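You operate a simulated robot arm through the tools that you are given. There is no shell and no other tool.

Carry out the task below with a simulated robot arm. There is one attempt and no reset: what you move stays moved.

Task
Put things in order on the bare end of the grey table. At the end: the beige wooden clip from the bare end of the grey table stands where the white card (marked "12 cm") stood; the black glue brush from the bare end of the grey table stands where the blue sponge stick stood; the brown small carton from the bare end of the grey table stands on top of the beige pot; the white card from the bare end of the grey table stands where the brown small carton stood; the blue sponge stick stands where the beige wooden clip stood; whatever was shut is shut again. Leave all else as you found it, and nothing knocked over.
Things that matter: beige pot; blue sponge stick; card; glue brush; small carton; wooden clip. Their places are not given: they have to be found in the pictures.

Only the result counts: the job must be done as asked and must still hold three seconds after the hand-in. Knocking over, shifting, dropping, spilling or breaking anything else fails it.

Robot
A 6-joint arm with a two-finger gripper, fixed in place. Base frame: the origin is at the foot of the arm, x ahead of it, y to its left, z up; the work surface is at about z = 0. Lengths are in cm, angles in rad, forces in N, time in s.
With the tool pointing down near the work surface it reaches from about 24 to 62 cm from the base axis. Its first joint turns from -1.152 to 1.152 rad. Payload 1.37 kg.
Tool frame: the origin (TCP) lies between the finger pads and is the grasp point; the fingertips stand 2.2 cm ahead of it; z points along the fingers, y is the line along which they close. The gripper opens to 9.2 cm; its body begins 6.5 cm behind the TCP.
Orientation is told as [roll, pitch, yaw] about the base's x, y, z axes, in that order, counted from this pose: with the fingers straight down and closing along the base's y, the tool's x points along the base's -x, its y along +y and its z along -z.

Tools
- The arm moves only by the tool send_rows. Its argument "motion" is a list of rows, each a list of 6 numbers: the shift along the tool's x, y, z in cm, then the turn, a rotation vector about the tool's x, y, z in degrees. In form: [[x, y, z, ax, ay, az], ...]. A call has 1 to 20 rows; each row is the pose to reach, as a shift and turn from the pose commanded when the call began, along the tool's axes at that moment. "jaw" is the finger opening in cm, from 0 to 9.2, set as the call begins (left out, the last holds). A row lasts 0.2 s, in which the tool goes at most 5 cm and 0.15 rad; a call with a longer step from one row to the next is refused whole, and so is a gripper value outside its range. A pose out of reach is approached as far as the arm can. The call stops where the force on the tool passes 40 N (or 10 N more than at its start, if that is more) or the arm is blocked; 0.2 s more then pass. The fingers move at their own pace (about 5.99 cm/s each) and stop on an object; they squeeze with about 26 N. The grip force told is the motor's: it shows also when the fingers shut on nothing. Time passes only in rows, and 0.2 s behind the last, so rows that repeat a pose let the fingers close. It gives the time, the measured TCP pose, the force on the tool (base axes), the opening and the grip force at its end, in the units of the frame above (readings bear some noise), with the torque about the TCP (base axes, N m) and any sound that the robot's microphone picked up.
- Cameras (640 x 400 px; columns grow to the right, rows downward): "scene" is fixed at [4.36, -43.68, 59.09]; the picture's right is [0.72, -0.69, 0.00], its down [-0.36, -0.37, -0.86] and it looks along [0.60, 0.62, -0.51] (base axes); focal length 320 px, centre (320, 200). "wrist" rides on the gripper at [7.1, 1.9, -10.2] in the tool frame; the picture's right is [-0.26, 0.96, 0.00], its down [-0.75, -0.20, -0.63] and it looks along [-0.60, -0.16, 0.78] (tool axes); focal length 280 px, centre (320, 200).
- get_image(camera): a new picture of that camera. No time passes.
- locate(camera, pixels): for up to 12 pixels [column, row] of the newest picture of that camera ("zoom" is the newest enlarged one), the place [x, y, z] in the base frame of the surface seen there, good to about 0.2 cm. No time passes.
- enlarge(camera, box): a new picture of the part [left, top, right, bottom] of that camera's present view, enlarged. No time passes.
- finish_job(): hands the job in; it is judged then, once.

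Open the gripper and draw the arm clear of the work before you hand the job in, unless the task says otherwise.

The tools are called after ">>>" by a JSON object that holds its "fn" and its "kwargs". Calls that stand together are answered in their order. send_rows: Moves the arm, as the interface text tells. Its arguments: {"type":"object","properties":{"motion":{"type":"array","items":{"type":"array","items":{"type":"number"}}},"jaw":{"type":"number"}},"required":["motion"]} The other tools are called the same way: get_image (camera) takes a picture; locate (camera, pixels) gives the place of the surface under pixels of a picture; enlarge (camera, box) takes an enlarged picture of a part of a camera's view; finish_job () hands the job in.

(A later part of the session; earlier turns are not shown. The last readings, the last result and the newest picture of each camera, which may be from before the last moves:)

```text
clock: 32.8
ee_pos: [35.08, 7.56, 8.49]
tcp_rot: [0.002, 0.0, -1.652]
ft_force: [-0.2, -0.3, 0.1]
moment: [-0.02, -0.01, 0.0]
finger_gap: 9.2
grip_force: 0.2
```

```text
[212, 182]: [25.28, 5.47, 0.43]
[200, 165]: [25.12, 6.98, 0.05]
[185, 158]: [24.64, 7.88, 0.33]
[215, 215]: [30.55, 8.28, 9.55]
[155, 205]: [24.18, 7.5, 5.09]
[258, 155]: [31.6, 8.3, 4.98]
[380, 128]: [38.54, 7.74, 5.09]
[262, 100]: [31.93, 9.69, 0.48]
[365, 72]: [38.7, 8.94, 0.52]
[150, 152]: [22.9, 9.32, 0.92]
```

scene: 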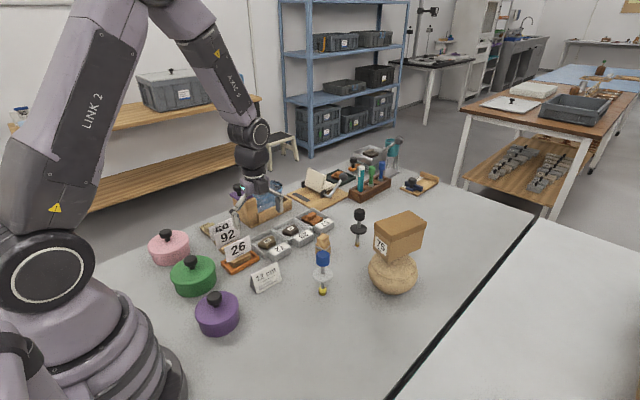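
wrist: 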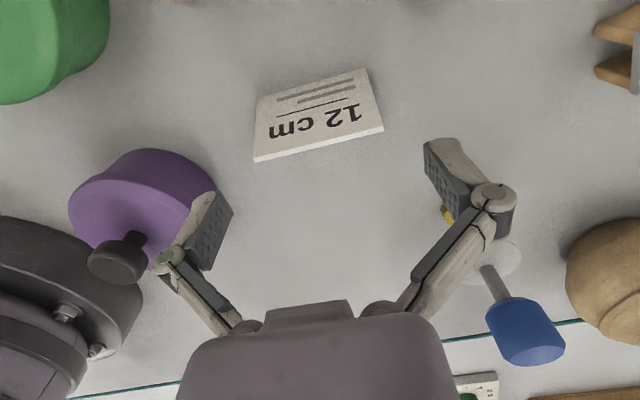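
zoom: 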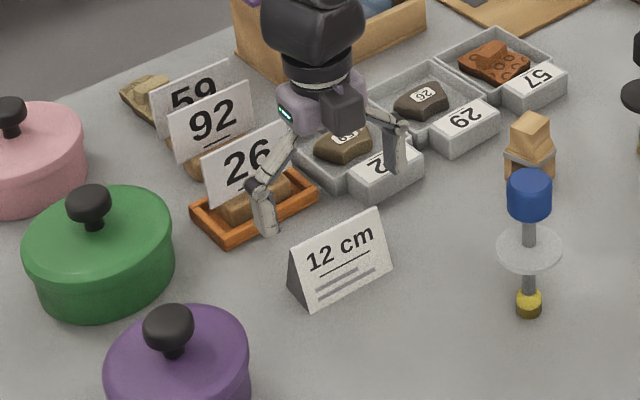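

The pot's edge is at x about 25.3, well away from the left finger (about 28). I go down to z 3.0 and close on the card's ends.

>>> {"fn": "send_rows", "kwargs": {"motion": [[0, 0, 1.5, 0, 0, 0], [0, 0, 3, 0, 0, 0], [0, 0, 4.3, 0, 0, 0], [0, 0, 5.4, 0, 0, 0], [0, 0, 5.4, 0, 0, 0]]}}

>>> {"fn": "send_rows", "kwargs": {"motion": [[0, 0, 0, 0, 0, 0], [0, 0, 0, 0, 0, 0], [0, 0, 0, 0, 0, 0], [0, 0, 0, 0, 0, 0]], "jaw": 5.5}}

>>> {"fn": "enlarge", "kwargs": {"camera": "scene", "box": [190, 200, 330, 320]}}

>>> {"fn": "get_image", "kwargs": {"camera": "wrist"}}

```text
clock: 34.0
ee_pos: [35.01, 7.64, 3.03]
tcp_rot: [0.001, 0.001, -1.652]
ft_force: [-0.5, -0.1, -0.1]
moment: [0.02, -0.02, -0.03]
finger_gap: 9.22
grip_force: 0.0
```

```text
clock: 35.0
ee_pos: [35.11, 7.47, 3.2]
tcp_rot: [0.001, 0.0, -1.652]
ft_force: [-0.8, 0.3, 6.4]
moment: [0.0, 0.05, 0.01]
finger_gap: 7.07
grip_force: 25.5
```

```text
3.33 times, centred on (260, 260) of scene
```

zoom: 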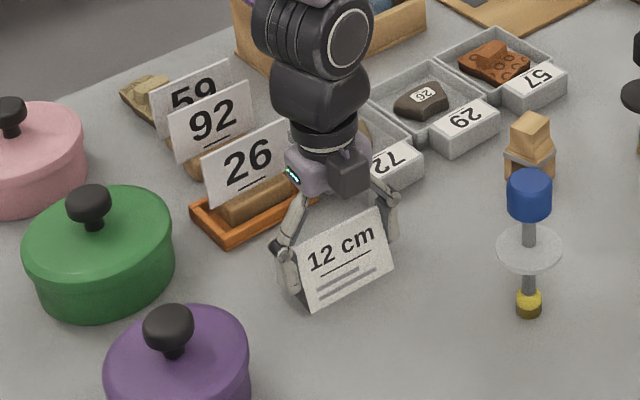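

```text
taken
```

wrist: 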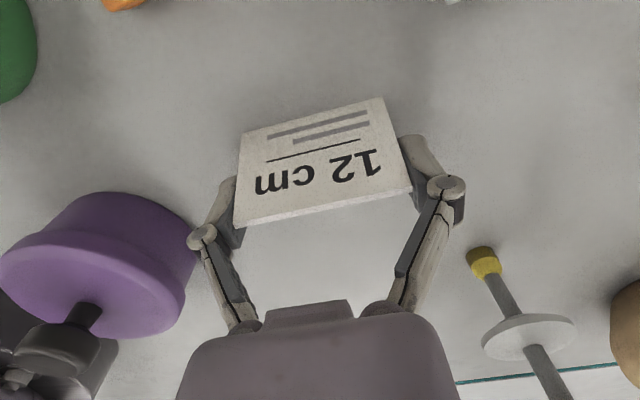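

The card is gripped at a gap of 7.07. I lift it straight up and check.

>>> {"fn": "send_rows", "kwargs": {"motion": [[0, 0, -0.3, 0, 0, 0], [0, 0, -0.8, 0, 0, 0], [0, 0, -2, 0, 0, 0], [0, 0, -4, 0, 0, 0], [0, 0, -6, 0, 0, 0], [0, 0, -8, 0, 0, 0], [0, 0, -10, 0, 0, 0], [0, 0, -12, 0, 0, 0], [0, 0, -13, 0, 0, 0], [0, 0, -13, 0, 0, 0]]}}

>>> {"fn": "get_image", "kwargs": {"camera": "scene"}}

>>> {"fn": "get_image", "kwargs": {"camera": "wrist"}}

```text
clock: 37.2
ee_pos: [35.17, 7.47, 16.09]
tcp_rot: [0.0, 0.001, -1.653]
ft_force: [-0.4, 0.0, -0.4]
moment: [-0.01, 0.02, 0.01]
finger_gap: 7.05
grip_force: 26.1
```

```text
taken
```

scene: 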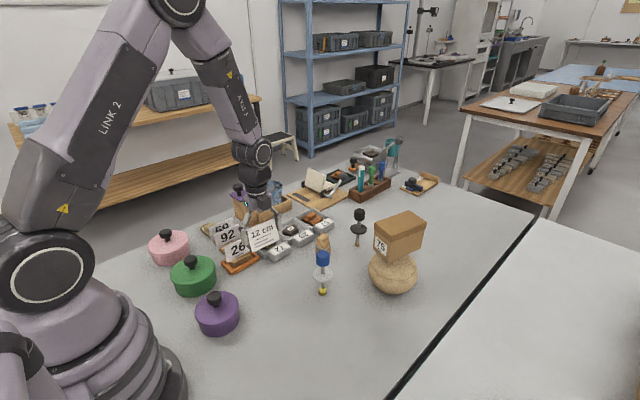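

```text
taken
```

wrist: 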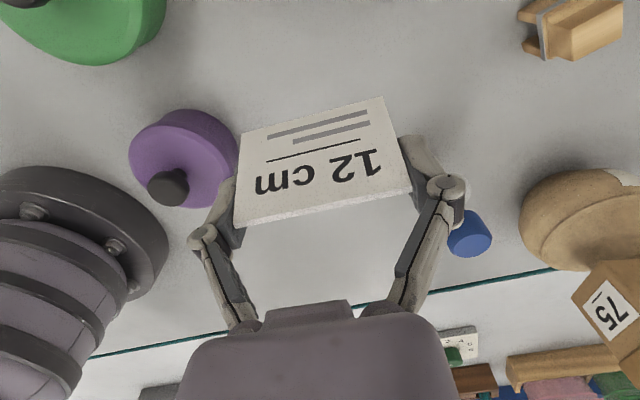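

The card is held level at z 16. I carry it over to the carton's old place (29.06, -10.35).

>>> {"fn": "send_rows", "kwargs": {"motion": [[-1, -0.25, 0, 0, 0, 0], [-3, -0.75, 0, 0, 0, 0], [-5.5, -1.35, 0, 0, 0, 0], [-8, -2, 0, 0, 0, 0], [-10.5, -2.6, 0, 0, 0, 0], [-13, -3.2, 0, 0, 0, 0], [-15.5, -3.83, 0, 0, 0, 0], [-17.5, -4.3, 0, 0, 0, 0], [-18.33, -4.53, 0, 0, 0, 0], [-18.33, -4.53, 2, 0, 0, 0], [-18.33, -4.53, 5, 0, 0, 0], [-18.33, -4.53, 8, 0, 0, 0], [-18.33, -4.53, 10.5, 0, 0, 0], [-18.33, -4.53, 12.0, 0, 0, 0], [-18.33, -4.53, 12.0, 0, 0, 0]]}}

>>> {"fn": "enlarge", "kwargs": {"camera": "scene", "box": [230, 270, 350, 370]}}

```text
clock: 40.4
ee_pos: [29.1, -10.31, 3.98]
tcp_rot: [0.002, -0.001, -1.653]
ft_force: [-0.7, 0.2, 0.1]
moment: [0.01, -0.02, 0.02]
finger_gap: 7.06
grip_force: 26.0
```

```text
4.00 times, centred on (290, 320) of scene
```

zoom: 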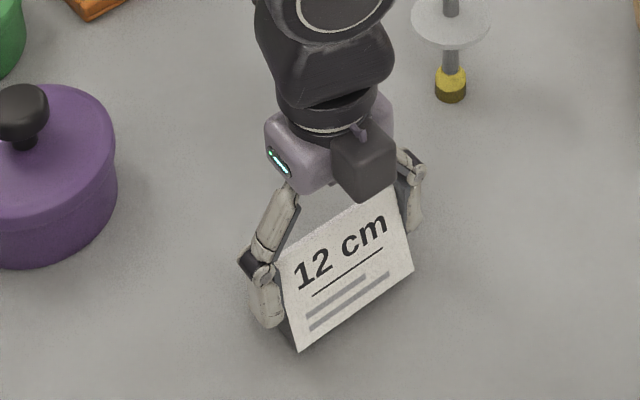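

The card is about 1 cm above the table. I lower it gently until it touches.

>>> {"fn": "send_rows", "kwargs": {"motion": [[0, 0, 0.3, 0, 0, 0], [0, 0, 0.55, 0, 0, 0], [0, 0, 0.75, 0, 0, 0], [0, 0, 0.85, 0, 0, 0], [0, 0, 0.85, 0, 0, 0]]}}

```text
clock: 41.6
ee_pos: [29.1, -10.34, 3.18]
tcp_rot: [-0.001, -0.001, -1.653]
ft_force: [0.8, -0.2, 1.0]
moment: [0.0, 0.0, 0.05]
finger_gap: 7.06
grip_force: 25.9
```

Almost down (z 3.18, force 1 N). A few more small steps.

>>> {"fn": "send_rows", "kwargs": {"motion": [[0, 0, 0.08, 0, 0, 0], [0, 0, 0.15, 0, 0, 0], [0, 0, 0.15, 0, 0, 0]]}}

```text
clock: 42.4
ee_pos: [29.22, -10.5, 3.07]
tcp_rot: [0.001, 0.0, -1.653]
ft_force: [-2.3, 1.4, 18.0]
moment: [0.04, 0.05, 0.04]
finger_gap: 7.09
grip_force: 26.9
```

Contact at 18 N: the card stands on the table. I ease up 0.08 cm and open the jaw.

>>> {"fn": "send_rows", "kwargs": {"motion": [[0, 0, -0.08, 0, 0, 0], [0, 0, -0.08, 0, 0, 0]]}}

>>> {"fn": "send_rows", "kwargs": {"motion": [[0, 0, 0, 0, 0, 0], [0, 0, 0, 0, 0, 0], [0, 0, 0, 0, 0, 0], [0, 0, 0, 0, 0, 0]], "jaw": 9.2}}

>>> {"fn": "get_image", "kwargs": {"camera": "wrist"}}

```text
clock: 43.0
ee_pos: [29.12, -10.42, 3.09]
tcp_rot: [0.002, 0.0, -1.654]
ft_force: [1.1, -0.4, 0.6]
moment: [-0.01, -0.04, 0.0]
finger_gap: 7.06
grip_force: 26.3
```

```text
clock: 44.0
ee_pos: [29.11, -10.49, 3.17]
tcp_rot: [-0.001, -0.001, -1.654]
ft_force: [0.1, -0.4, -1.4]
moment: [-0.01, -0.01, 0.0]
finger_gap: 9.19
grip_force: 0.0
```

```text
taken
```

wrist: 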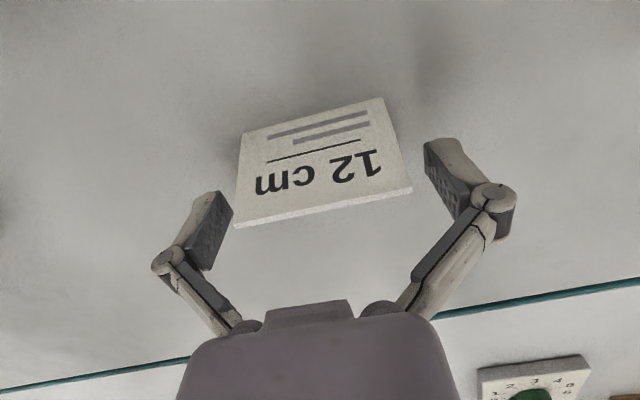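

The card stands free between the open fingers. I rise and then move to a viewing pose for the clip, turning the tool back to yaw 0.

>>> {"fn": "send_rows", "kwargs": {"motion": [[0, 0, -1, 0, 0, 0], [0, 0, -3, 0, 0, 0], [0, 0, -6, 0, 0, 0], [0, 0, -9, 0, 0, 0], [0, 0, -12, 0, 0, 0], [1.5, 0.9, -14.5, 0, 0, -7], [3.2, 1.9, -15, 0, 0, -15], [5, 2.9, -15, 0, 0, -23], [6.8, 4, -15, 0, 0, -31], [8.6, 5, -15, 0, 0, -39], [10.4, 6.1, -15, 0, 0, -47], [12.2, 7.1, -15, 0, 0, -55], [14, 8.2, -15, 0, 0, -63], [15.6, 9.1, -15, 0, 0, -71], [17, 10, -15, 0, 0, -79], [18.3, 10.7, -14, 0, 0, -87], [19.4, 11.35, -13, 0, 0, -94.7], [19.4, 11.35, -13, 0, 0, -94.7]]}}

>>> {"fn": "get_image", "kwargs": {"camera": "wrist"}}

>>> {"fn": "get_image", "kwargs": {"camera": "scene"}}

```text
clock: 47.8
ee_pos: [42.12, 8.02, 16.12]
tcp_rot: [0.0, -0.002, 0.002]
ft_force: [-0.2, 0.1, -1.2]
moment: [-0.02, 0.02, 0.02]
finger_gap: 9.19
grip_force: 0.0
```

```text
taken
```

wrist: 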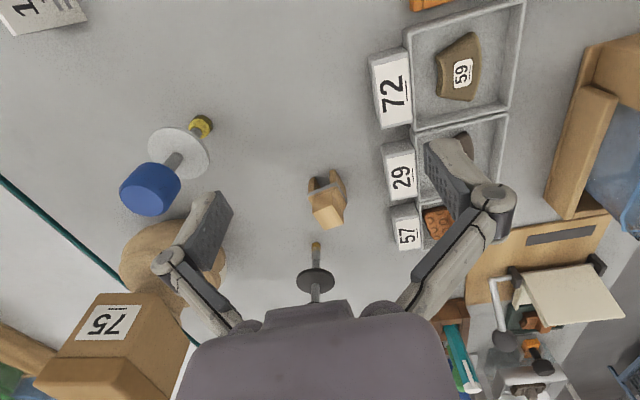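

```text
taken
```

scene: 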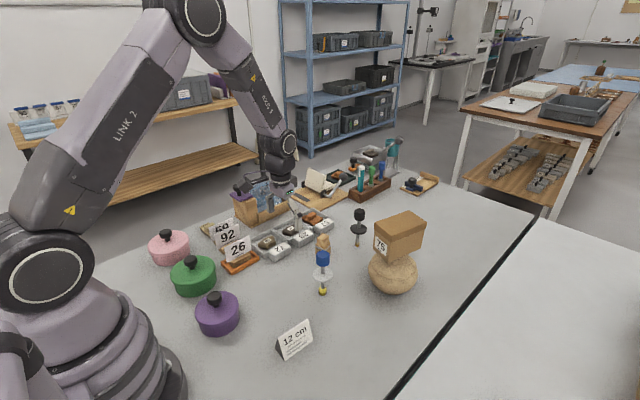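

The card now stands at (295,340) where the carton was. I zoom on the clip, seen at (327,200) in the wrist view, and from the scene side.

>>> {"fn": "enlarge", "kwargs": {"camera": "scene", "box": [290, 220, 360, 280]}}

>>> {"fn": "enlarge", "kwargs": {"camera": "wrist", "box": [280, 150, 380, 250]}}

```text
6.67 times, centred on (325, 250) of scene
```

zoom: 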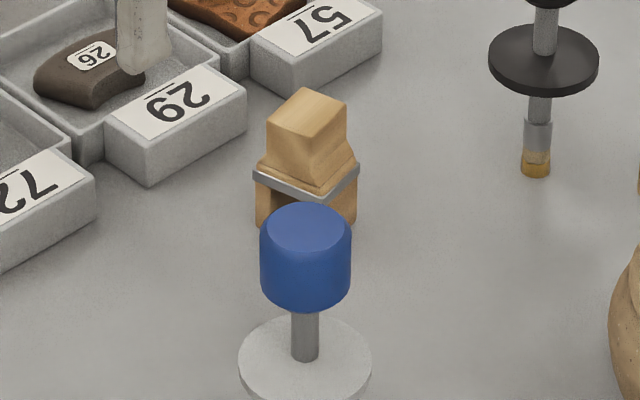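

```text
4.00 times, centred on (330, 200) of wrist
```

zoom: 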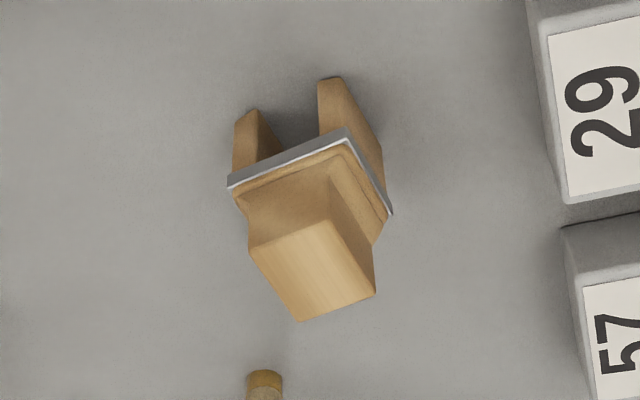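

The clip stands on two legs with a metal band and a block on top. I locate its corners.

>>> {"fn": "locate", "kwargs": {"camera": "zoom", "pixels": [[252, 255], [330, 222], [372, 290], [302, 316], [312, 265], [231, 186], [347, 134], [390, 212], [240, 165], [325, 100], [360, 110], [250, 112]]}}

>>> {"fn": "locate", "kwargs": {"camera": "wrist", "pixels": [[383, 130], [388, 200], [395, 248], [405, 52], [412, 122], [316, 245], [315, 280]]}}

```text
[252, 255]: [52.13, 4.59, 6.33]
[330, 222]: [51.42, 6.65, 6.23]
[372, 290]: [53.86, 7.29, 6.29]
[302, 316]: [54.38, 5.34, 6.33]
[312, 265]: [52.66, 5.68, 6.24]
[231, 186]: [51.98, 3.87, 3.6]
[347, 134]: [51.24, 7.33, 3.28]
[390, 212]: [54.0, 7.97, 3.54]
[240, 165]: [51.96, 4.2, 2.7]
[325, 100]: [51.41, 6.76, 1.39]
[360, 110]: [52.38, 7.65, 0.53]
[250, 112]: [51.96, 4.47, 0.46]
```

```text
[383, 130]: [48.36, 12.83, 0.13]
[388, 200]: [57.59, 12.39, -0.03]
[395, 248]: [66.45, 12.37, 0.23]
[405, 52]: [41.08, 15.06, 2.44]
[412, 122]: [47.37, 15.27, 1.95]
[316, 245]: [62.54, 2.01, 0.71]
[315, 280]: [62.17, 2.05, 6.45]
```

The clip centre is about (53.0, 5.95), turned about 13.5°, band 3.5 x 2.8 cm at z 3.5, top at 6.3. I go above it with yaw 13.5° and the jaw partly open (6.5) to stay clear of the trays.

>>> {"fn": "send_rows", "kwargs": {"motion": [[-2, -0.4, 0, 0, 0, -3], [-4.5, -0.9, 0, 0, 0, -6.5], [-7, -1.35, 0, 0, 0, -10], [-9.2, -1.75, 0, 0, 0, -12], [-10.85, -2.07, 0, 0, 0, -13.5], [-10.85, -2.07, 2, 0, 0, -13.5], [-10.85, -2.07, 4, 0, 0, -13.5], [-10.85, -2.07, 4, 0, 0, -13.5]], "jaw": 6.5}}

>>> {"fn": "get_image", "kwargs": {"camera": "wrist"}}

>>> {"fn": "enlarge", "kwargs": {"camera": "scene", "box": [270, 180, 400, 290]}}

```text
clock: 49.6
ee_pos: [52.98, 5.85, 12.24]
tcp_rot: [-0.003, 0.0, 0.235]
ft_force: [0.2, 0.0, -0.2]
moment: [-0.02, 0.0, 0.0]
finger_gap: 6.51
grip_force: 0.1
```

```text
taken
```

wrist: 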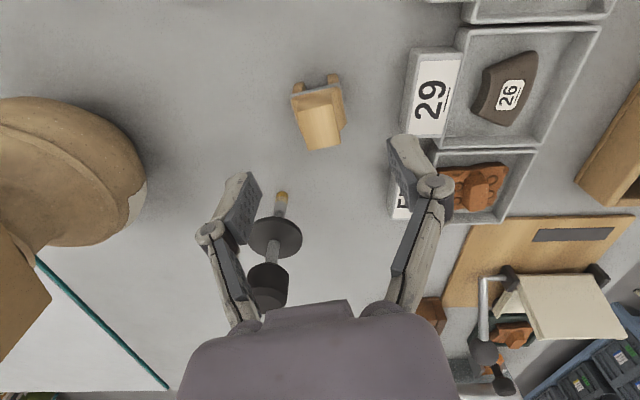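

```text
3.64 times, centred on (335, 235) of scene
```

zoom: 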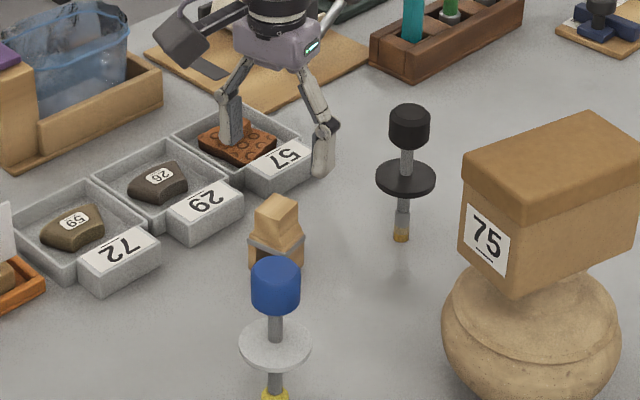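

The clip is at (318,115) in the wrist view, nearly under the tool. I measure it again from here.

>>> {"fn": "enlarge", "kwargs": {"camera": "wrist", "box": [270, 60, 370, 160]}}

```text
4.00 times, centred on (320, 110) of wrist
```

zoom: 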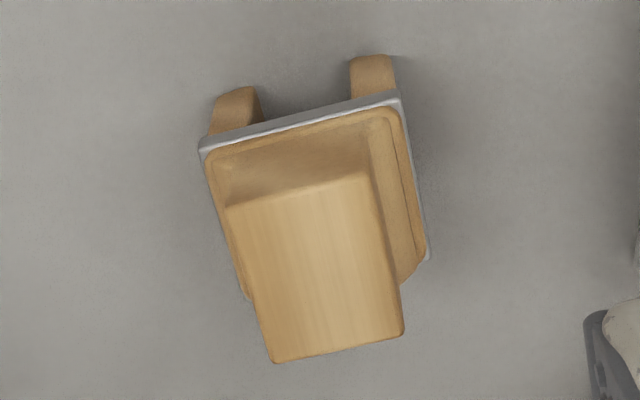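

Measuring the top block's corners and the band's corners in this zoom.

>>> {"fn": "locate", "kwargs": {"camera": "zoom", "pixels": [[230, 210], [362, 178], [400, 328], [275, 358], [315, 265], [203, 150], [397, 98], [426, 255], [235, 92], [370, 62], [210, 128], [250, 98]]}}

```text
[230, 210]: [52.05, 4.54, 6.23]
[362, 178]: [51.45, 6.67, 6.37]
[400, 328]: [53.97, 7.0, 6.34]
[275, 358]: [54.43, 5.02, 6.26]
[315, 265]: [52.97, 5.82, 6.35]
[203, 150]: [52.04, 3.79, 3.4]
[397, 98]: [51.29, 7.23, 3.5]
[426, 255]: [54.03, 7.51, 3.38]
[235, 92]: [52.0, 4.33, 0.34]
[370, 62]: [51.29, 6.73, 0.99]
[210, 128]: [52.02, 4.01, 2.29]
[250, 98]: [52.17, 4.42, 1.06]
```

The clip centre is (53.0, 5.75), turned about 11°. I correct the yaw by 2.5° and descend to z 3.6 around the band and legs.

>>> {"fn": "send_rows", "kwargs": {"motion": [[0, -0.1, 1.5, 0, 0, 2.5], [0, -0.1, 3.5, 0, 0, 2.5], [0, -0.1, 5.5, 0, 0, 2.5], [0, -0.1, 7.2, 0, 0, 2.5], [0, -0.1, 8.6, 0, 0, 2.5], [0, -0.1, 8.6, 0, 0, 2.5]]}}

>>> {"fn": "get_image", "kwargs": {"camera": "wrist"}}

>>> {"fn": "enlarge", "kwargs": {"camera": "scene", "box": [270, 180, 400, 290]}}

```text
clock: 51.0
ee_pos: [53.02, 5.8, 3.38]
tcp_rot: [0.0, -0.002, 0.192]
ft_force: [0.1, -0.3, 0.1]
moment: [0.04, 0.01, -0.02]
finger_gap: 6.5
grip_force: 0.1
```

```text
taken
```

wrist: 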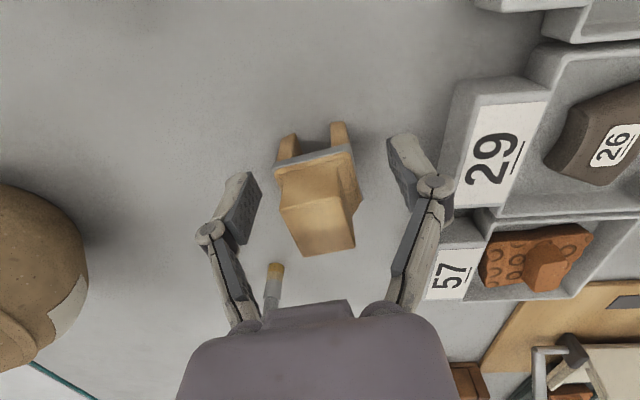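

```text
3.64 times, centred on (335, 235) of scene
```

zoom: 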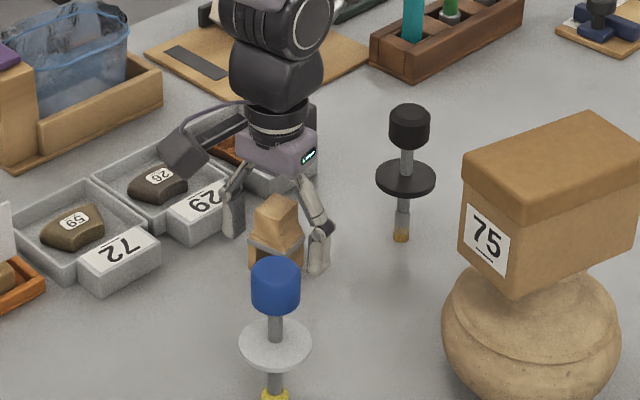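

The fingers straddle the clip evenly with nothing else touched. I close the jaw.

>>> {"fn": "send_rows", "kwargs": {"motion": [[0, 0, 0, 0, 0, 0], [0, 0, 0, 0, 0, 0], [0, 0, 0, 0, 0, 0], [0, 0, 0, 0, 0, 0]], "jaw": 2.0}}

>>> {"fn": "get_image", "kwargs": {"camera": "wrist"}}

```text
clock: 52.0
ee_pos: [52.85, 5.92, 3.36]
tcp_rot: [-0.002, 0.0, 0.193]
ft_force: [-0.2, 0.5, 0.5]
moment: [0.01, -0.03, 0.0]
finger_gap: 3.28
grip_force: 25.9
```

```text
taken
```

wrist: 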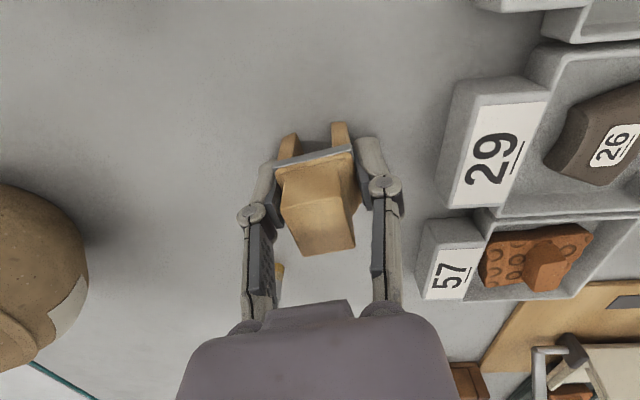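

Gripped at a gap of 3.28. I lift it straight up.

>>> {"fn": "send_rows", "kwargs": {"motion": [[0, 0, -0.3, 0, 0, 0], [0, 0, -0.8, 0, 0, 0], [0, 0, -2, 0, 0, 0], [0, 0, -4, 0, 0, 0], [0, 0, -6, 0, 0, 0], [0, 0, -8, 0, 0, 0], [0, 0, -10, 0, 0, 0], [0, 0, -12, 0, 0, 0], [0, 0, -12.5, 0, 0, 0], [0, 0, -12.5, 0, 0, 0]]}}

>>> {"fn": "get_image", "kwargs": {"camera": "wrist"}}

>>> {"fn": "get_image", "kwargs": {"camera": "scene"}}

```text
clock: 54.2
ee_pos: [52.91, 5.85, 16.14]
tcp_rot: [0.0, 0.001, 0.193]
ft_force: [-0.1, -0.5, 1.0]
moment: [0.0, -0.03, 0.01]
finger_gap: 3.27
grip_force: 26.1
```

```text
taken
```

wrist: 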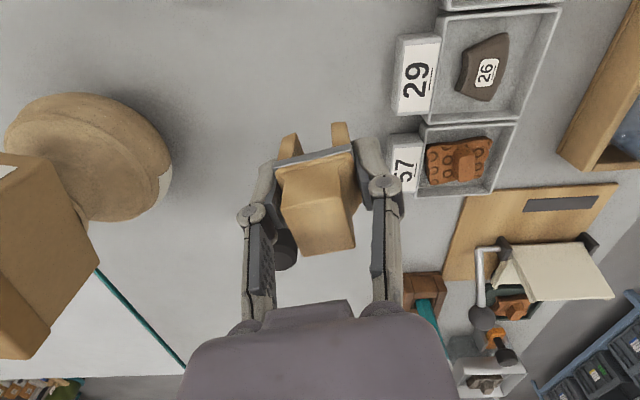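

```text
taken
```

scene: 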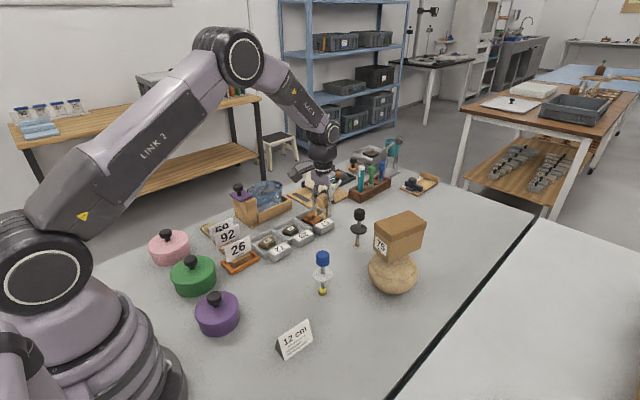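

The clip is held upright. I carry it to the card's old place (35.08, 7.5) and lower to just above the table.

>>> {"fn": "send_rows", "kwargs": {"motion": [[1, 0.3, 0, 0, 0, 0], [3, 0.9, 0, 0, 0, 0], [5.5, 1.6, 0, 0, 0, 0], [8, 2.4, 0, 0, 0, 0], [10.5, 3.1, 0, 0, 0, 0], [13, 3.85, 0, 0, 0, 0], [15.5, 4.6, 0, 0, 0, 0], [17.24, 5.1, 0, 0, 0, 0], [17.24, 5.1, 2, 0, 0, 0], [17.24, 5.1, 4.5, 0, 0, 0], [17.24, 5.1, 7, 0, 0, 0], [17.24, 5.1, 9.5, 0, 0, 0], [17.24, 5.1, 11.2, 0, 0, 0], [17.24, 5.1, 11.8, 0, 0, 0], [17.24, 5.1, 11.8, 0, 0, 0]]}}

>>> {"fn": "enlarge", "kwargs": {"camera": "scene", "box": [190, 200, 330, 320]}}

```text
clock: 57.4
ee_pos: [35.08, 7.5, 4.14]
tcp_rot: [-0.001, 0.0, 0.192]
ft_force: [0.2, 0.3, -0.3]
moment: [0.02, 0.04, 0.0]
finger_gap: 3.28
grip_force: 26.1
```

```text
3.33 times, centred on (260, 260) of scene
```

zoom: 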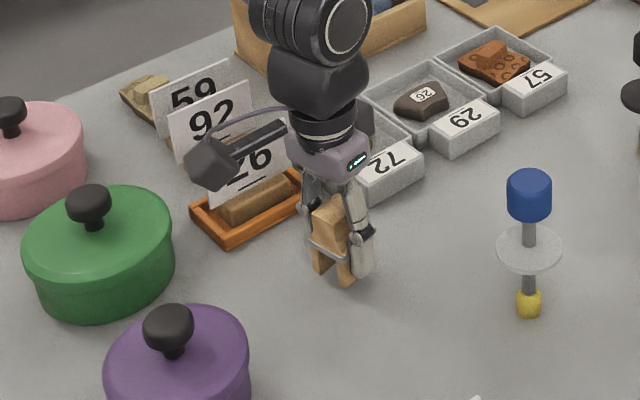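

The clip hovers less than 1 cm over the spot. I lower it in small steps.

>>> {"fn": "send_rows", "kwargs": {"motion": [[0, 0, 0.2, 0, 0, 0], [0, 0, 0.4, 0, 0, 0], [0, 0, 0.55, 0, 0, 0], [0, 0, 0.65, 0, 0, 0], [0, 0, 0.65, 0, 0, 0]]}}

```text
clock: 58.6
ee_pos: [35.05, 7.59, 3.64]
tcp_rot: [0.001, 0.001, 0.192]
ft_force: [0.7, -1.1, -0.1]
moment: [-0.01, 0.02, 0.0]
finger_gap: 3.3
grip_force: 25.6
```

No contact yet; I continue by 0.1 cm steps.

>>> {"fn": "send_rows", "kwargs": {"motion": [[0, 0, 0.1, 0, 0, 0], [0, 0, 0.2, 0, 0, 0], [0, 0, 0.2, 0, 0, 0]]}}

```text
clock: 59.4
ee_pos: [34.97, 7.5, 3.5]
tcp_rot: [0.0, -0.001, 0.191]
ft_force: [-0.1, -0.2, -0.5]
moment: [0.0, -0.02, 0.0]
finger_gap: 3.31
grip_force: 25.8
```

Still free at z 3.5 (it was gripped at about 3.37). I keep lowering.

>>> {"fn": "send_rows", "kwargs": {"motion": [[0, 0, 0.08, 0, 0, 0], [0, 0, 0.16, 0, 0, 0], [0, 0, 0.16, 0, 0, 0]]}}

```text
clock: 60.2
ee_pos: [34.96, 7.67, 3.32]
tcp_rot: [0.0, 0.0, 0.192]
ft_force: [-3.0, 0.4, 20.3]
moment: [-0.02, 0.1, -0.01]
finger_gap: 3.3
grip_force: 26.2
```

Contact with 20 N: the clip stands on the table. I ease off and release with a moderate opening.

>>> {"fn": "send_rows", "kwargs": {"motion": [[0, 0, -0.08, 0, 0, 0], [0, 0, -0.08, 0, 0, 0]]}}

>>> {"fn": "send_rows", "kwargs": {"motion": [[0, 0, 0, 0, 0, 0], [0, 0, 0, 0, 0, 0], [0, 0, 0, 0, 0, 0]], "jaw": 6.5}}

>>> {"fn": "get_image", "kwargs": {"camera": "wrist"}}

```text
clock: 60.8
ee_pos: [34.98, 7.69, 3.38]
tcp_rot: [-0.002, -0.003, 0.192]
ft_force: [1.6, 0.2, 2.7]
moment: [-0.01, -0.07, -0.03]
finger_gap: 3.3
grip_force: 26.1
```

```text
clock: 61.6
ee_pos: [35.1, 7.66, 3.37]
tcp_rot: [0.001, 0.0, 0.192]
ft_force: [-0.2, -0.1, -1.7]
moment: [-0.01, 0.01, 0.04]
finger_gap: 6.51
grip_force: 0.2
```

```text
taken
```

wrist: 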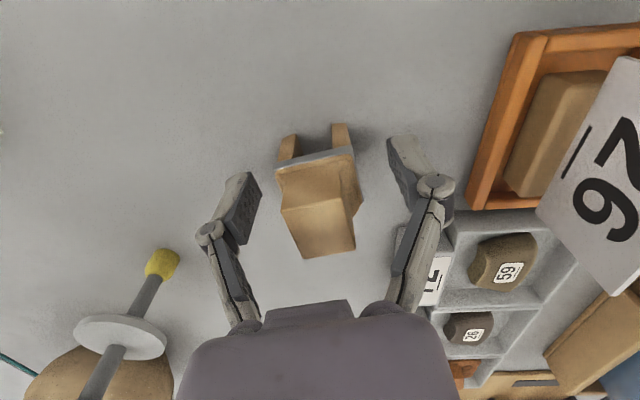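

The clip stands on its legs where the card was. I rise and move above the blue stick (about 42.9, -4.6), turning to yaw 0.

>>> {"fn": "send_rows", "kwargs": {"motion": [[0, 0, -1, 0, 0, 0], [0, 0, -3, 0, 0, 0], [0, 0, -6, 0, 0, 0], [0, 0, -9, 0, 0, 0], [0, 0, -12, 0, 0, 0], [0, 0, -15, 0, 0, 0], [-0.9, -2.2, -16.6, 0, 0, 2], [-1.8, -4.5, -16.6, 0, 0, 4], [-2.7, -6.8, -16.6, 0, 0, 6], [-3.6, -9.1, -16.6, 0, 0, 8], [-4.5, -11.3, -16.6, 0, 0, 10], [-5.36, -13.48, -16.6, 0, 0, 11], [-5.36, -13.48, -16.6, 0, 0, 11]]}}

>>> {"fn": "get_image", "kwargs": {"camera": "wrist"}}

>>> {"fn": "get_image", "kwargs": {"camera": "scene"}}

```text
clock: 64.4
ee_pos: [42.9, -4.68, 19.9]
tcp_rot: [0.001, 0.001, 0.0]
ft_force: [0.2, 0.0, -0.4]
moment: [0.0, 0.01, 0.0]
finger_gap: 6.5
grip_force: 0.2
```

```text
taken
```

wrist: 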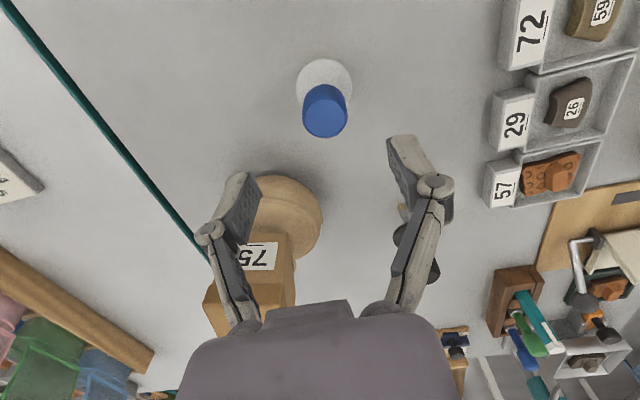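

```text
taken
```

scene: 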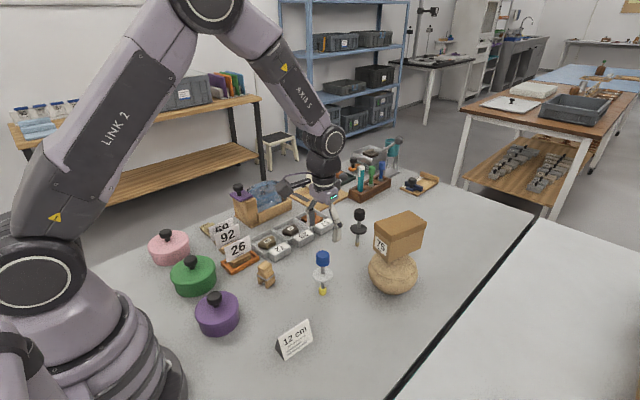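

The clip stands at (265,273), the blue stick still stands. I zoom on the blue knob at (325,110) in the wrist view to measure its centre.

>>> {"fn": "enlarge", "kwargs": {"camera": "wrist", "box": [275, 45, 375, 145]}}

```text
4.00 times, centred on (325, 95) of wrist
```

zoom: 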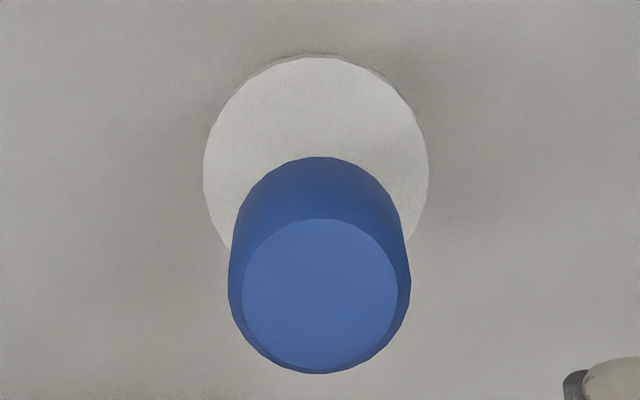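

>>> {"fn": "locate", "kwargs": {"camera": "zoom", "pixels": [[320, 292], [248, 292], [392, 292], [320, 225], [320, 362], [210, 170], [424, 170], [320, 62], [235, 230], [403, 230], [320, 180], [320, 130]]}}

```text
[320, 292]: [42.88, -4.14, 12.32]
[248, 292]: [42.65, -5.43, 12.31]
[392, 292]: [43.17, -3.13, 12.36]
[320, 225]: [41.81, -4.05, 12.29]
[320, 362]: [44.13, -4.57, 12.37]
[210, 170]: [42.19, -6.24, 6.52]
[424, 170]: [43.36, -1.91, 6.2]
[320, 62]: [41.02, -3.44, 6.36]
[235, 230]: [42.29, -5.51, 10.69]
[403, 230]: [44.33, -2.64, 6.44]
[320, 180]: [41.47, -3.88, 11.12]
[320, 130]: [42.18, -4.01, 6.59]
```

The knob's centre is about (43.0, -4.3), its top at z 12.3, the disc at z 6.5. I go down over it to z 11.2 with the jaw at 6.5.

>>> {"fn": "send_rows", "kwargs": {"motion": [[-0.05, 0.2, 1, 0, 0, 0], [-0.1, 0.35, 3, 0, 0, 0], [-0.1, 0.35, 5, 0, 0, 0], [-0.1, 0.35, 7, 0, 0, 0], [-0.1, 0.35, 8.2, 0, 0, 0], [-0.1, 0.35, 8.7, 0, 0, 0], [-0.1, 0.35, 8.7, 0, 0, 0]]}}

>>> {"fn": "get_image", "kwargs": {"camera": "wrist"}}

>>> {"fn": "enlarge", "kwargs": {"camera": "scene", "box": [270, 210, 380, 310]}}

```text
clock: 66.0
ee_pos: [42.94, -4.23, 11.34]
tcp_rot: [-0.001, -0.001, -0.001]
ft_force: [0.4, -0.6, -0.1]
moment: [0.01, -0.01, -0.02]
finger_gap: 6.51
grip_force: 0.0
```

```text
taken
```

wrist: 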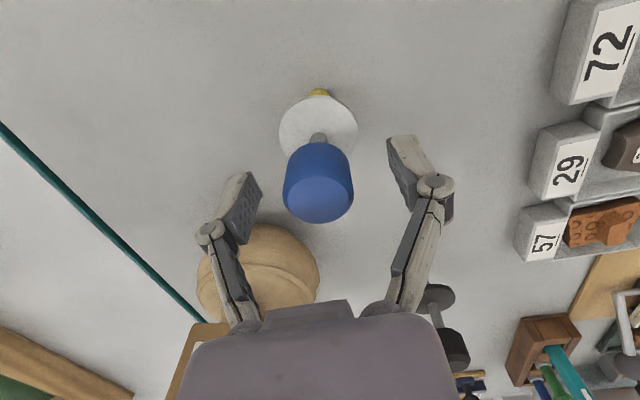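

```text
4.00 times, centred on (325, 260) of scene
```

zoom: 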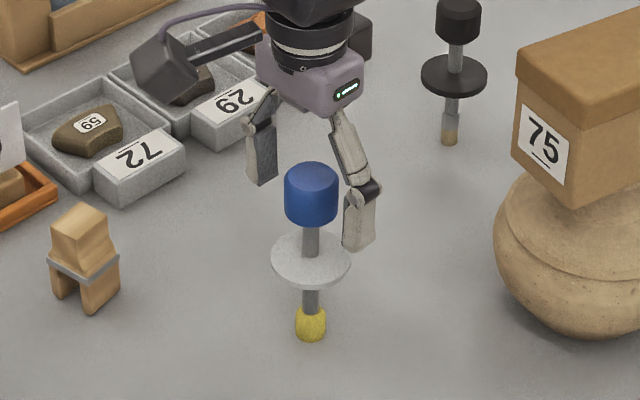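

The knob is centred between the fingers (column 318 versus 320). I close on it.

>>> {"fn": "send_rows", "kwargs": {"motion": [[0, 0, 0, 0, 0, 0], [0, 0, 0, 0, 0, 0], [0, 0, 0, 0, 0, 0], [0, 0, 0, 0, 0, 0]], "jaw": 1.5}}

>>> {"fn": "get_image", "kwargs": {"camera": "wrist"}}

>>> {"fn": "enlarge", "kwargs": {"camera": "scene", "box": [270, 210, 380, 310]}}

```text
clock: 67.0
ee_pos: [42.91, -4.16, 11.25]
tcp_rot: [-0.002, -0.003, 0.002]
ft_force: [0.3, -0.4, 1.1]
moment: [-0.06, 0.05, 0.03]
finger_gap: 2.91
grip_force: 25.7
```

```text
taken
```

wrist: 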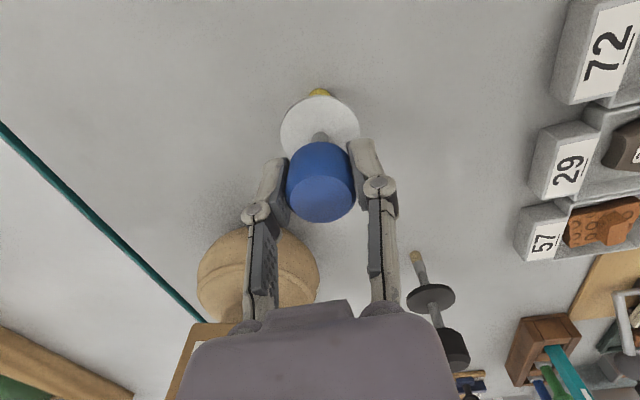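

```text
4.00 times, centred on (325, 260) of scene
```

zoom: 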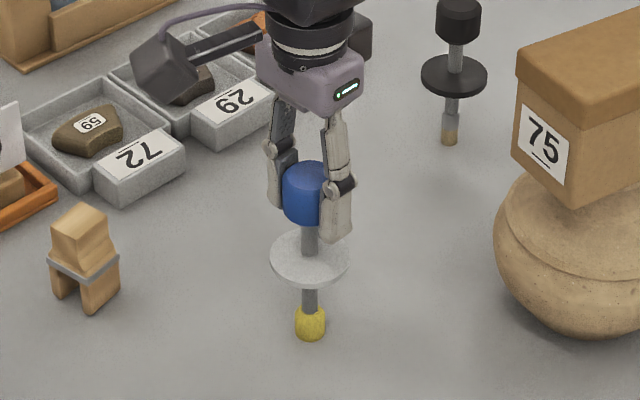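

Gripped at 2.91 with the stick upright. I lift it straight up about 5 cm and check that it hangs straight.

>>> {"fn": "send_rows", "kwargs": {"motion": [[0, 0, -0.3, 0, 0, 0], [0, 0, -0.8, 0, 0, 0], [0, 0, -2, 0, 0, 0], [0, 0, -3.5, 0, 0, 0], [0, 0, -5, 0, 0, 0], [0, 0, -6, 0, 0, 0], [0, 0, -6, 0, 0, 0]]}}

>>> {"fn": "enlarge", "kwargs": {"camera": "scene", "box": [270, 180, 380, 280]}}

>>> {"fn": "get_image", "kwargs": {"camera": "wrist"}}

```text
clock: 68.6
ee_pos: [42.82, -4.17, 17.06]
tcp_rot: [0.0, -0.001, 0.0]
ft_force: [-0.2, 0.5, -0.3]
moment: [0.0, -0.01, -0.02]
finger_gap: 2.89
grip_force: 26.3
```

```text
4.00 times, centred on (325, 230) of scene
```

zoom: 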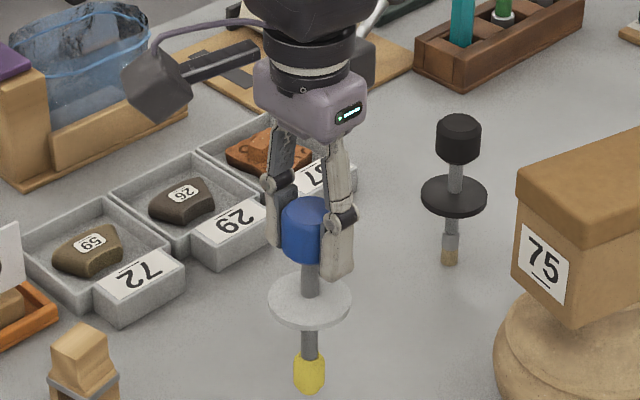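

```text
taken
```

wrist: 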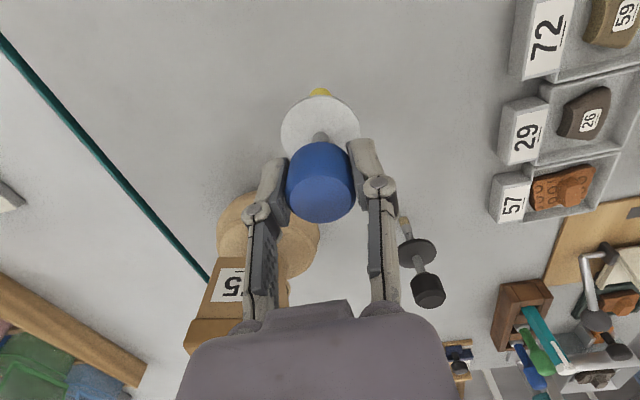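

The stick hangs straight. I carry it to the clip's old place (53.0, 5.75) and lower to just above the table.

>>> {"fn": "send_rows", "kwargs": {"motion": [[-0.6, 0.6, 0, 0, 0, 0], [-1.8, 1.8, 0, 0, 0, 0], [-3.2, 3.2, 0, 0, 0, 0], [-4.6, 4.6, 0, 0, 0, 0], [-6, 6, 0, 0, 0, 0], [-7.4, 7.4, 0, 0, 0, 0], [-8.8, 8.8, 0, 0, 0, 0], [-9.7, 9.7, 0, 0, 0, 0], [-10.05, 10.03, 0, 0, 0, 0], [-10.05, 10.03, 1, 0, 0, 0], [-10.05, 10.03, 2.5, 0, 0, 0], [-10.05, 10.03, 4, 0, 0, 0], [-10.05, 10.03, 5, 0, 0, 0], [-10.05, 10.03, 5.2, 0, 0, 0], [-10.05, 10.03, 5.2, 0, 0, 0]]}}

>>> {"fn": "enlarge", "kwargs": {"camera": "scene", "box": [270, 170, 400, 280]}}

>>> {"fn": "get_image", "kwargs": {"camera": "wrist"}}

```text
clock: 71.8
ee_pos: [52.84, 5.78, 12.0]
tcp_rot: [0.0, 0.0, 0.0]
ft_force: [-0.4, -1.5, 0.3]
moment: [0.02, 0.02, 0.04]
finger_gap: 2.9
grip_force: 26.5
```

```text
3.64 times, centred on (335, 225) of scene
```

zoom: 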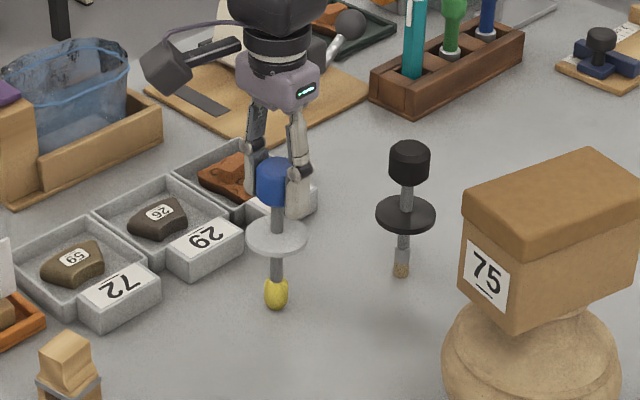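

```text
taken
```

wrist: 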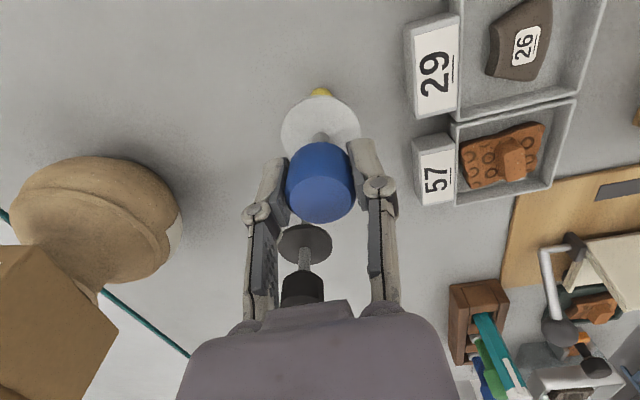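

The stick's foot is about 0.7 cm above the table. I lower it in small steps.

>>> {"fn": "send_rows", "kwargs": {"motion": [[0, 0, 0.2, 0, 0, 0], [0, 0, 0.35, 0, 0, 0], [0, 0, 0.5, 0, 0, 0], [0, 0, 0.6, 0, 0, 0], [0, 0, 0.6, 0, 0, 0]]}}

```text
clock: 73.0
ee_pos: [52.94, 5.77, 11.35]
tcp_rot: [0.0, 0.0, 0.0]
ft_force: [-0.4, 0.0, 0.4]
moment: [0.0, -0.02, -0.05]
finger_gap: 2.88
grip_force: 26.0
```

Still free at 11.35; I go on with 0.07 cm steps.

>>> {"fn": "send_rows", "kwargs": {"motion": [[0, 0, 0.07, 0, 0, 0], [0, 0, 0.14, 0, 0, 0], [0, 0, 0.14, 0, 0, 0]]}}

```text
clock: 73.8
ee_pos: [52.91, 5.83, 11.35]
tcp_rot: [0.001, 0.0, 0.0]
ft_force: [0.7, 0.3, -0.3]
moment: [-0.04, 0.02, 0.0]
finger_gap: 2.89
grip_force: 26.2
```

Still no contact force; another 0.12 cm.

>>> {"fn": "send_rows", "kwargs": {"motion": [[0, 0, 0.06, 0, 0, 0], [0, 0, 0.12, 0, 0, 0], [0, 0, 0.12, 0, 0, 0]]}}

```text
clock: 74.6
ee_pos: [52.99, 5.69, 11.27]
tcp_rot: [0.0, -0.002, 0.001]
ft_force: [-2.3, 0.1, 6.5]
moment: [-0.1, 0.21, 0.0]
finger_gap: 2.89
grip_force: 26.2
```

The foot touches (6.5 N up). I back off 0.05 cm and check uprightness before releasing.

>>> {"fn": "send_rows", "kwargs": {"motion": [[0, 0, -0.05, 0, 0, 0], [0, 0, -0.05, 0, 0, 0]]}}

>>> {"fn": "enlarge", "kwargs": {"camera": "scene", "box": [290, 200, 360, 270]}}

>>> {"fn": "enlarge", "kwargs": {"camera": "wrist", "box": [250, 60, 400, 240]}}

```text
clock: 75.2
ee_pos: [53.0, 5.64, 11.13]
tcp_rot: [0.0, -0.002, -0.001]
ft_force: [0.3, -1.0, 2.4]
moment: [0.0, -0.07, 0.02]
finger_gap: 2.88
grip_force: 25.2
```

```text
5.71 times, centred on (325, 235) of scene
```

zoom: 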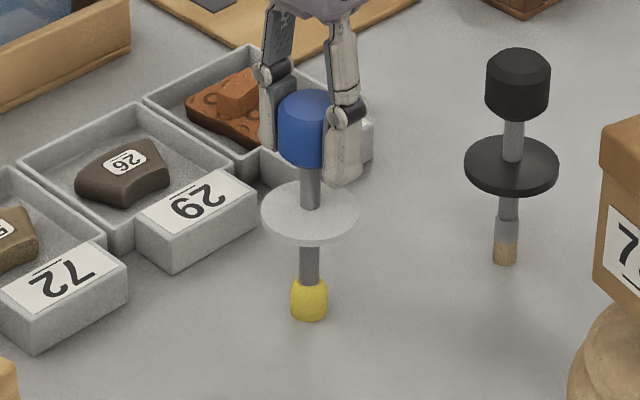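

```text
2.22 times, centred on (325, 150) of wrist
```

zoom: 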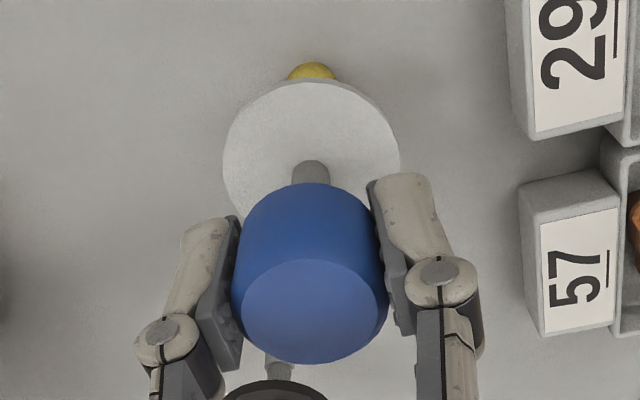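

The stick looks vertical in both views, and the force is nearly nil. I open the jaw.

>>> {"fn": "send_rows", "kwargs": {"motion": [[0, 0, 0, 0, 0, 0], [0, 0, 0, 0, 0, 0], [0, 0, 0, 0, 0, 0]], "jaw": 5.5}}

>>> {"fn": "enlarge", "kwargs": {"camera": "scene", "box": [290, 200, 360, 270]}}

>>> {"fn": "get_image", "kwargs": {"camera": "wrist"}}

```text
clock: 76.0
ee_pos: [52.86, 5.78, 11.1]
tcp_rot: [-0.001, -0.001, 0.0]
ft_force: [-1.2, -0.2, 0.0]
moment: [-0.02, 0.02, -0.04]
finger_gap: 5.49
grip_force: 0.1
```

```text
5.71 times, centred on (325, 235) of scene
```

zoom: 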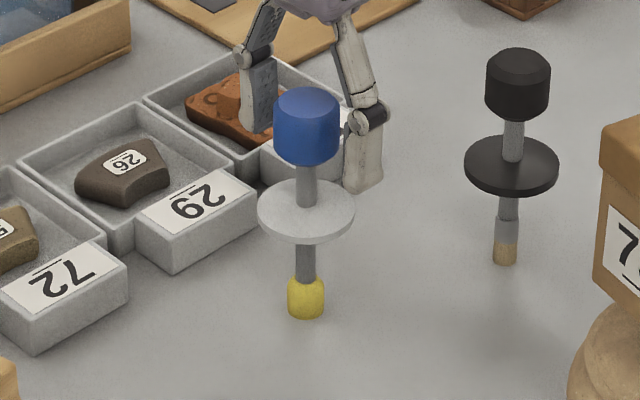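

```text
taken
```

wrist: 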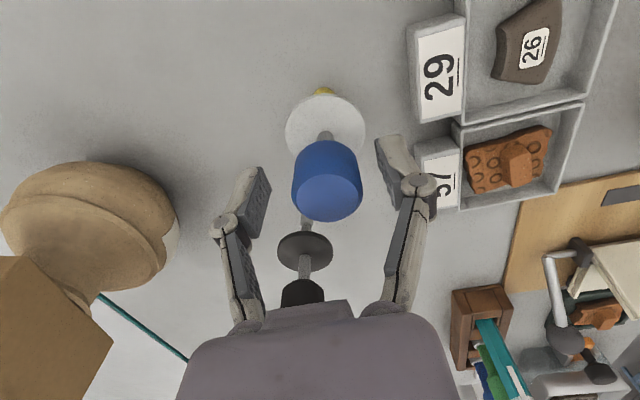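

The stick stands by itself, shifted only about 0.2 cm. I rise straight up and look again.

>>> {"fn": "send_rows", "kwargs": {"motion": [[0, 0, -0.5, 0, 0, 0], [0, 0, -1.5, 0, 0, 0], [0, 0, -3, 0, 0, 0], [0, 0, -5, 0, 0, 0], [0, 0, -7, 0, 0, 0], [0, 0, -9, 0, 0, 0], [0, 0, -9, 0, 0, 0]]}}

>>> {"fn": "get_image", "kwargs": {"camera": "scene"}}

>>> {"fn": "get_image", "kwargs": {"camera": "wrist"}}

```text
clock: 77.6
ee_pos: [53.07, 5.73, 20.32]
tcp_rot: [0.0, -0.001, 0.0]
ft_force: [-0.3, -0.5, 0.0]
moment: [0.01, -0.03, -0.01]
finger_gap: 5.49
grip_force: 0.1
```

```text
taken
```

scene: 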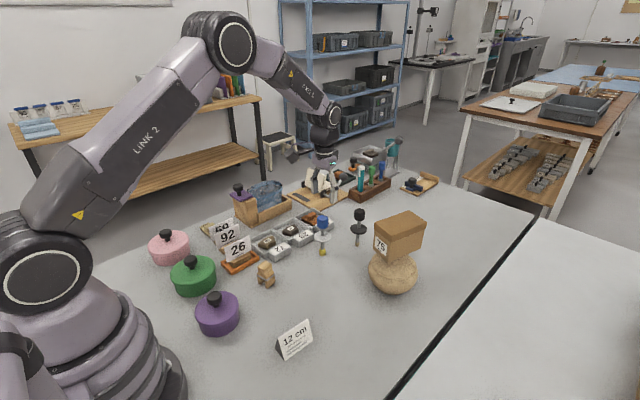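

```text
taken
```

wrist: 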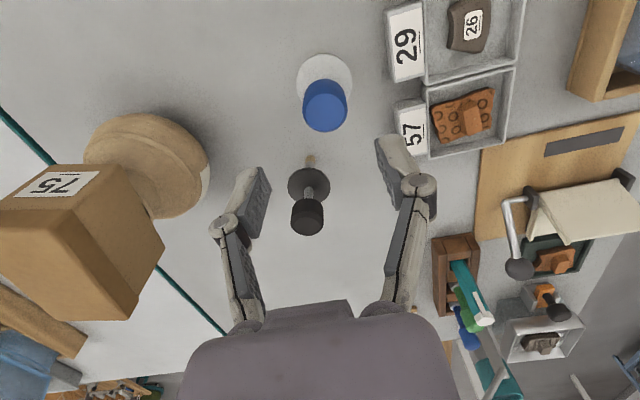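

The blue stick stands at the clip's old spot. Now the brush: its black knob is at (307,215) in the wrist view; I zoom in and measure.

>>> {"fn": "enlarge", "kwargs": {"camera": "wrist", "box": [260, 145, 360, 245]}}

```text
4.00 times, centred on (310, 195) of wrist
```

zoom: 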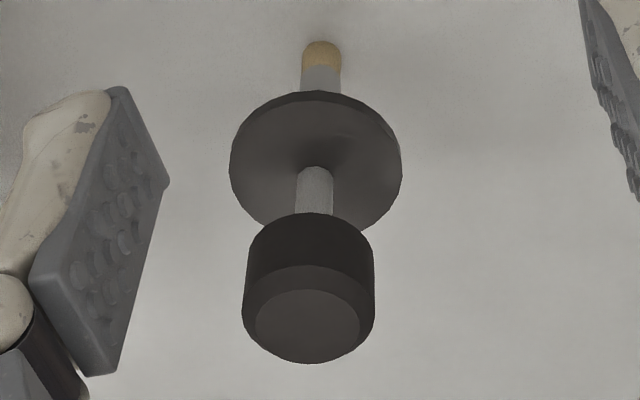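

>>> {"fn": "locate", "kwargs": {"camera": "zoom", "pixels": [[308, 325], [262, 325], [354, 325], [308, 295], [308, 355], [308, 235], [235, 165], [396, 165], [318, 97], [320, 55], [250, 270], [370, 270]]}}

```text
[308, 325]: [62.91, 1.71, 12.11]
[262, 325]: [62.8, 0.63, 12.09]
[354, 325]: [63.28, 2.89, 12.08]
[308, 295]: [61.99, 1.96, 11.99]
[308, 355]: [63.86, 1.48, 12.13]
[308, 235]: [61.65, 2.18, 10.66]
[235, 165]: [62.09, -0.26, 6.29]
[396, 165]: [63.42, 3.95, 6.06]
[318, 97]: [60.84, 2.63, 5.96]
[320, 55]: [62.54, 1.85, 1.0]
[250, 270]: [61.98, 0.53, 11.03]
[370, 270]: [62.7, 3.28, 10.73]
```

The knob is centred at about (62.95, 1.75), top z 12.1. That is at the edge of reach, so I tilt the tool 15° outward (fingers pointing away, still closing along y) and move above it.

>>> {"fn": "send_rows", "kwargs": {"motion": [[-0.8, -0.3, 0, 0, -1.5, 0], [-2.3, -0.9, 0, 0, -4, 0], [-4, -1.6, 0, 0, -6.5, 0], [-5.7, -2.3, 0, 0, -9, 0], [-7.4, -3, 0, 0, -11.5, 0], [-9, -3.6, 0.2, 0, -14, 0], [-9.92, -4.0, 0.5, 0, -15, 0], [-9.92, -4.0, 1.5, 0, -15, 0], [-9.92, -4.0, 2.2, 0, -15, 0], [-9.92, -4.0, 2.2, 0, -15, 0]]}}

>>> {"fn": "get_image", "kwargs": {"camera": "wrist"}}

>>> {"fn": "get_image", "kwargs": {"camera": "scene"}}

```text
clock: 79.8
ee_pos: [62.91, 1.76, 18.14]
tcp_rot: [0.0, -0.263, -0.001]
ft_force: [0.2, 0.9, -0.5]
moment: [0.0, -0.03, 0.02]
finger_gap: 5.51
grip_force: 0.1
```

```text
taken
```

wrist: 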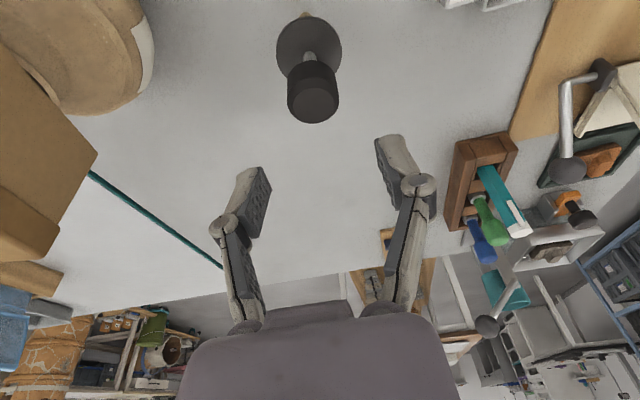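

```text
taken
```

scene: 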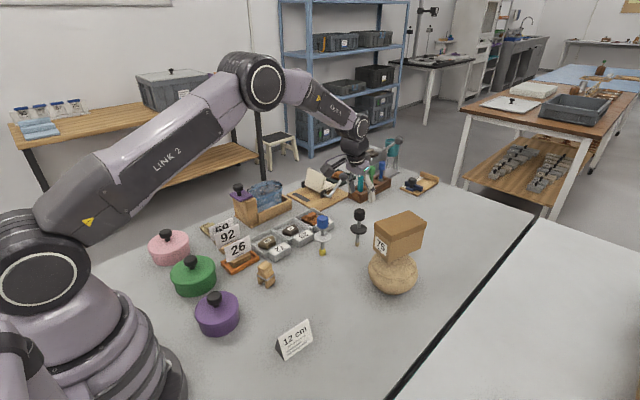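

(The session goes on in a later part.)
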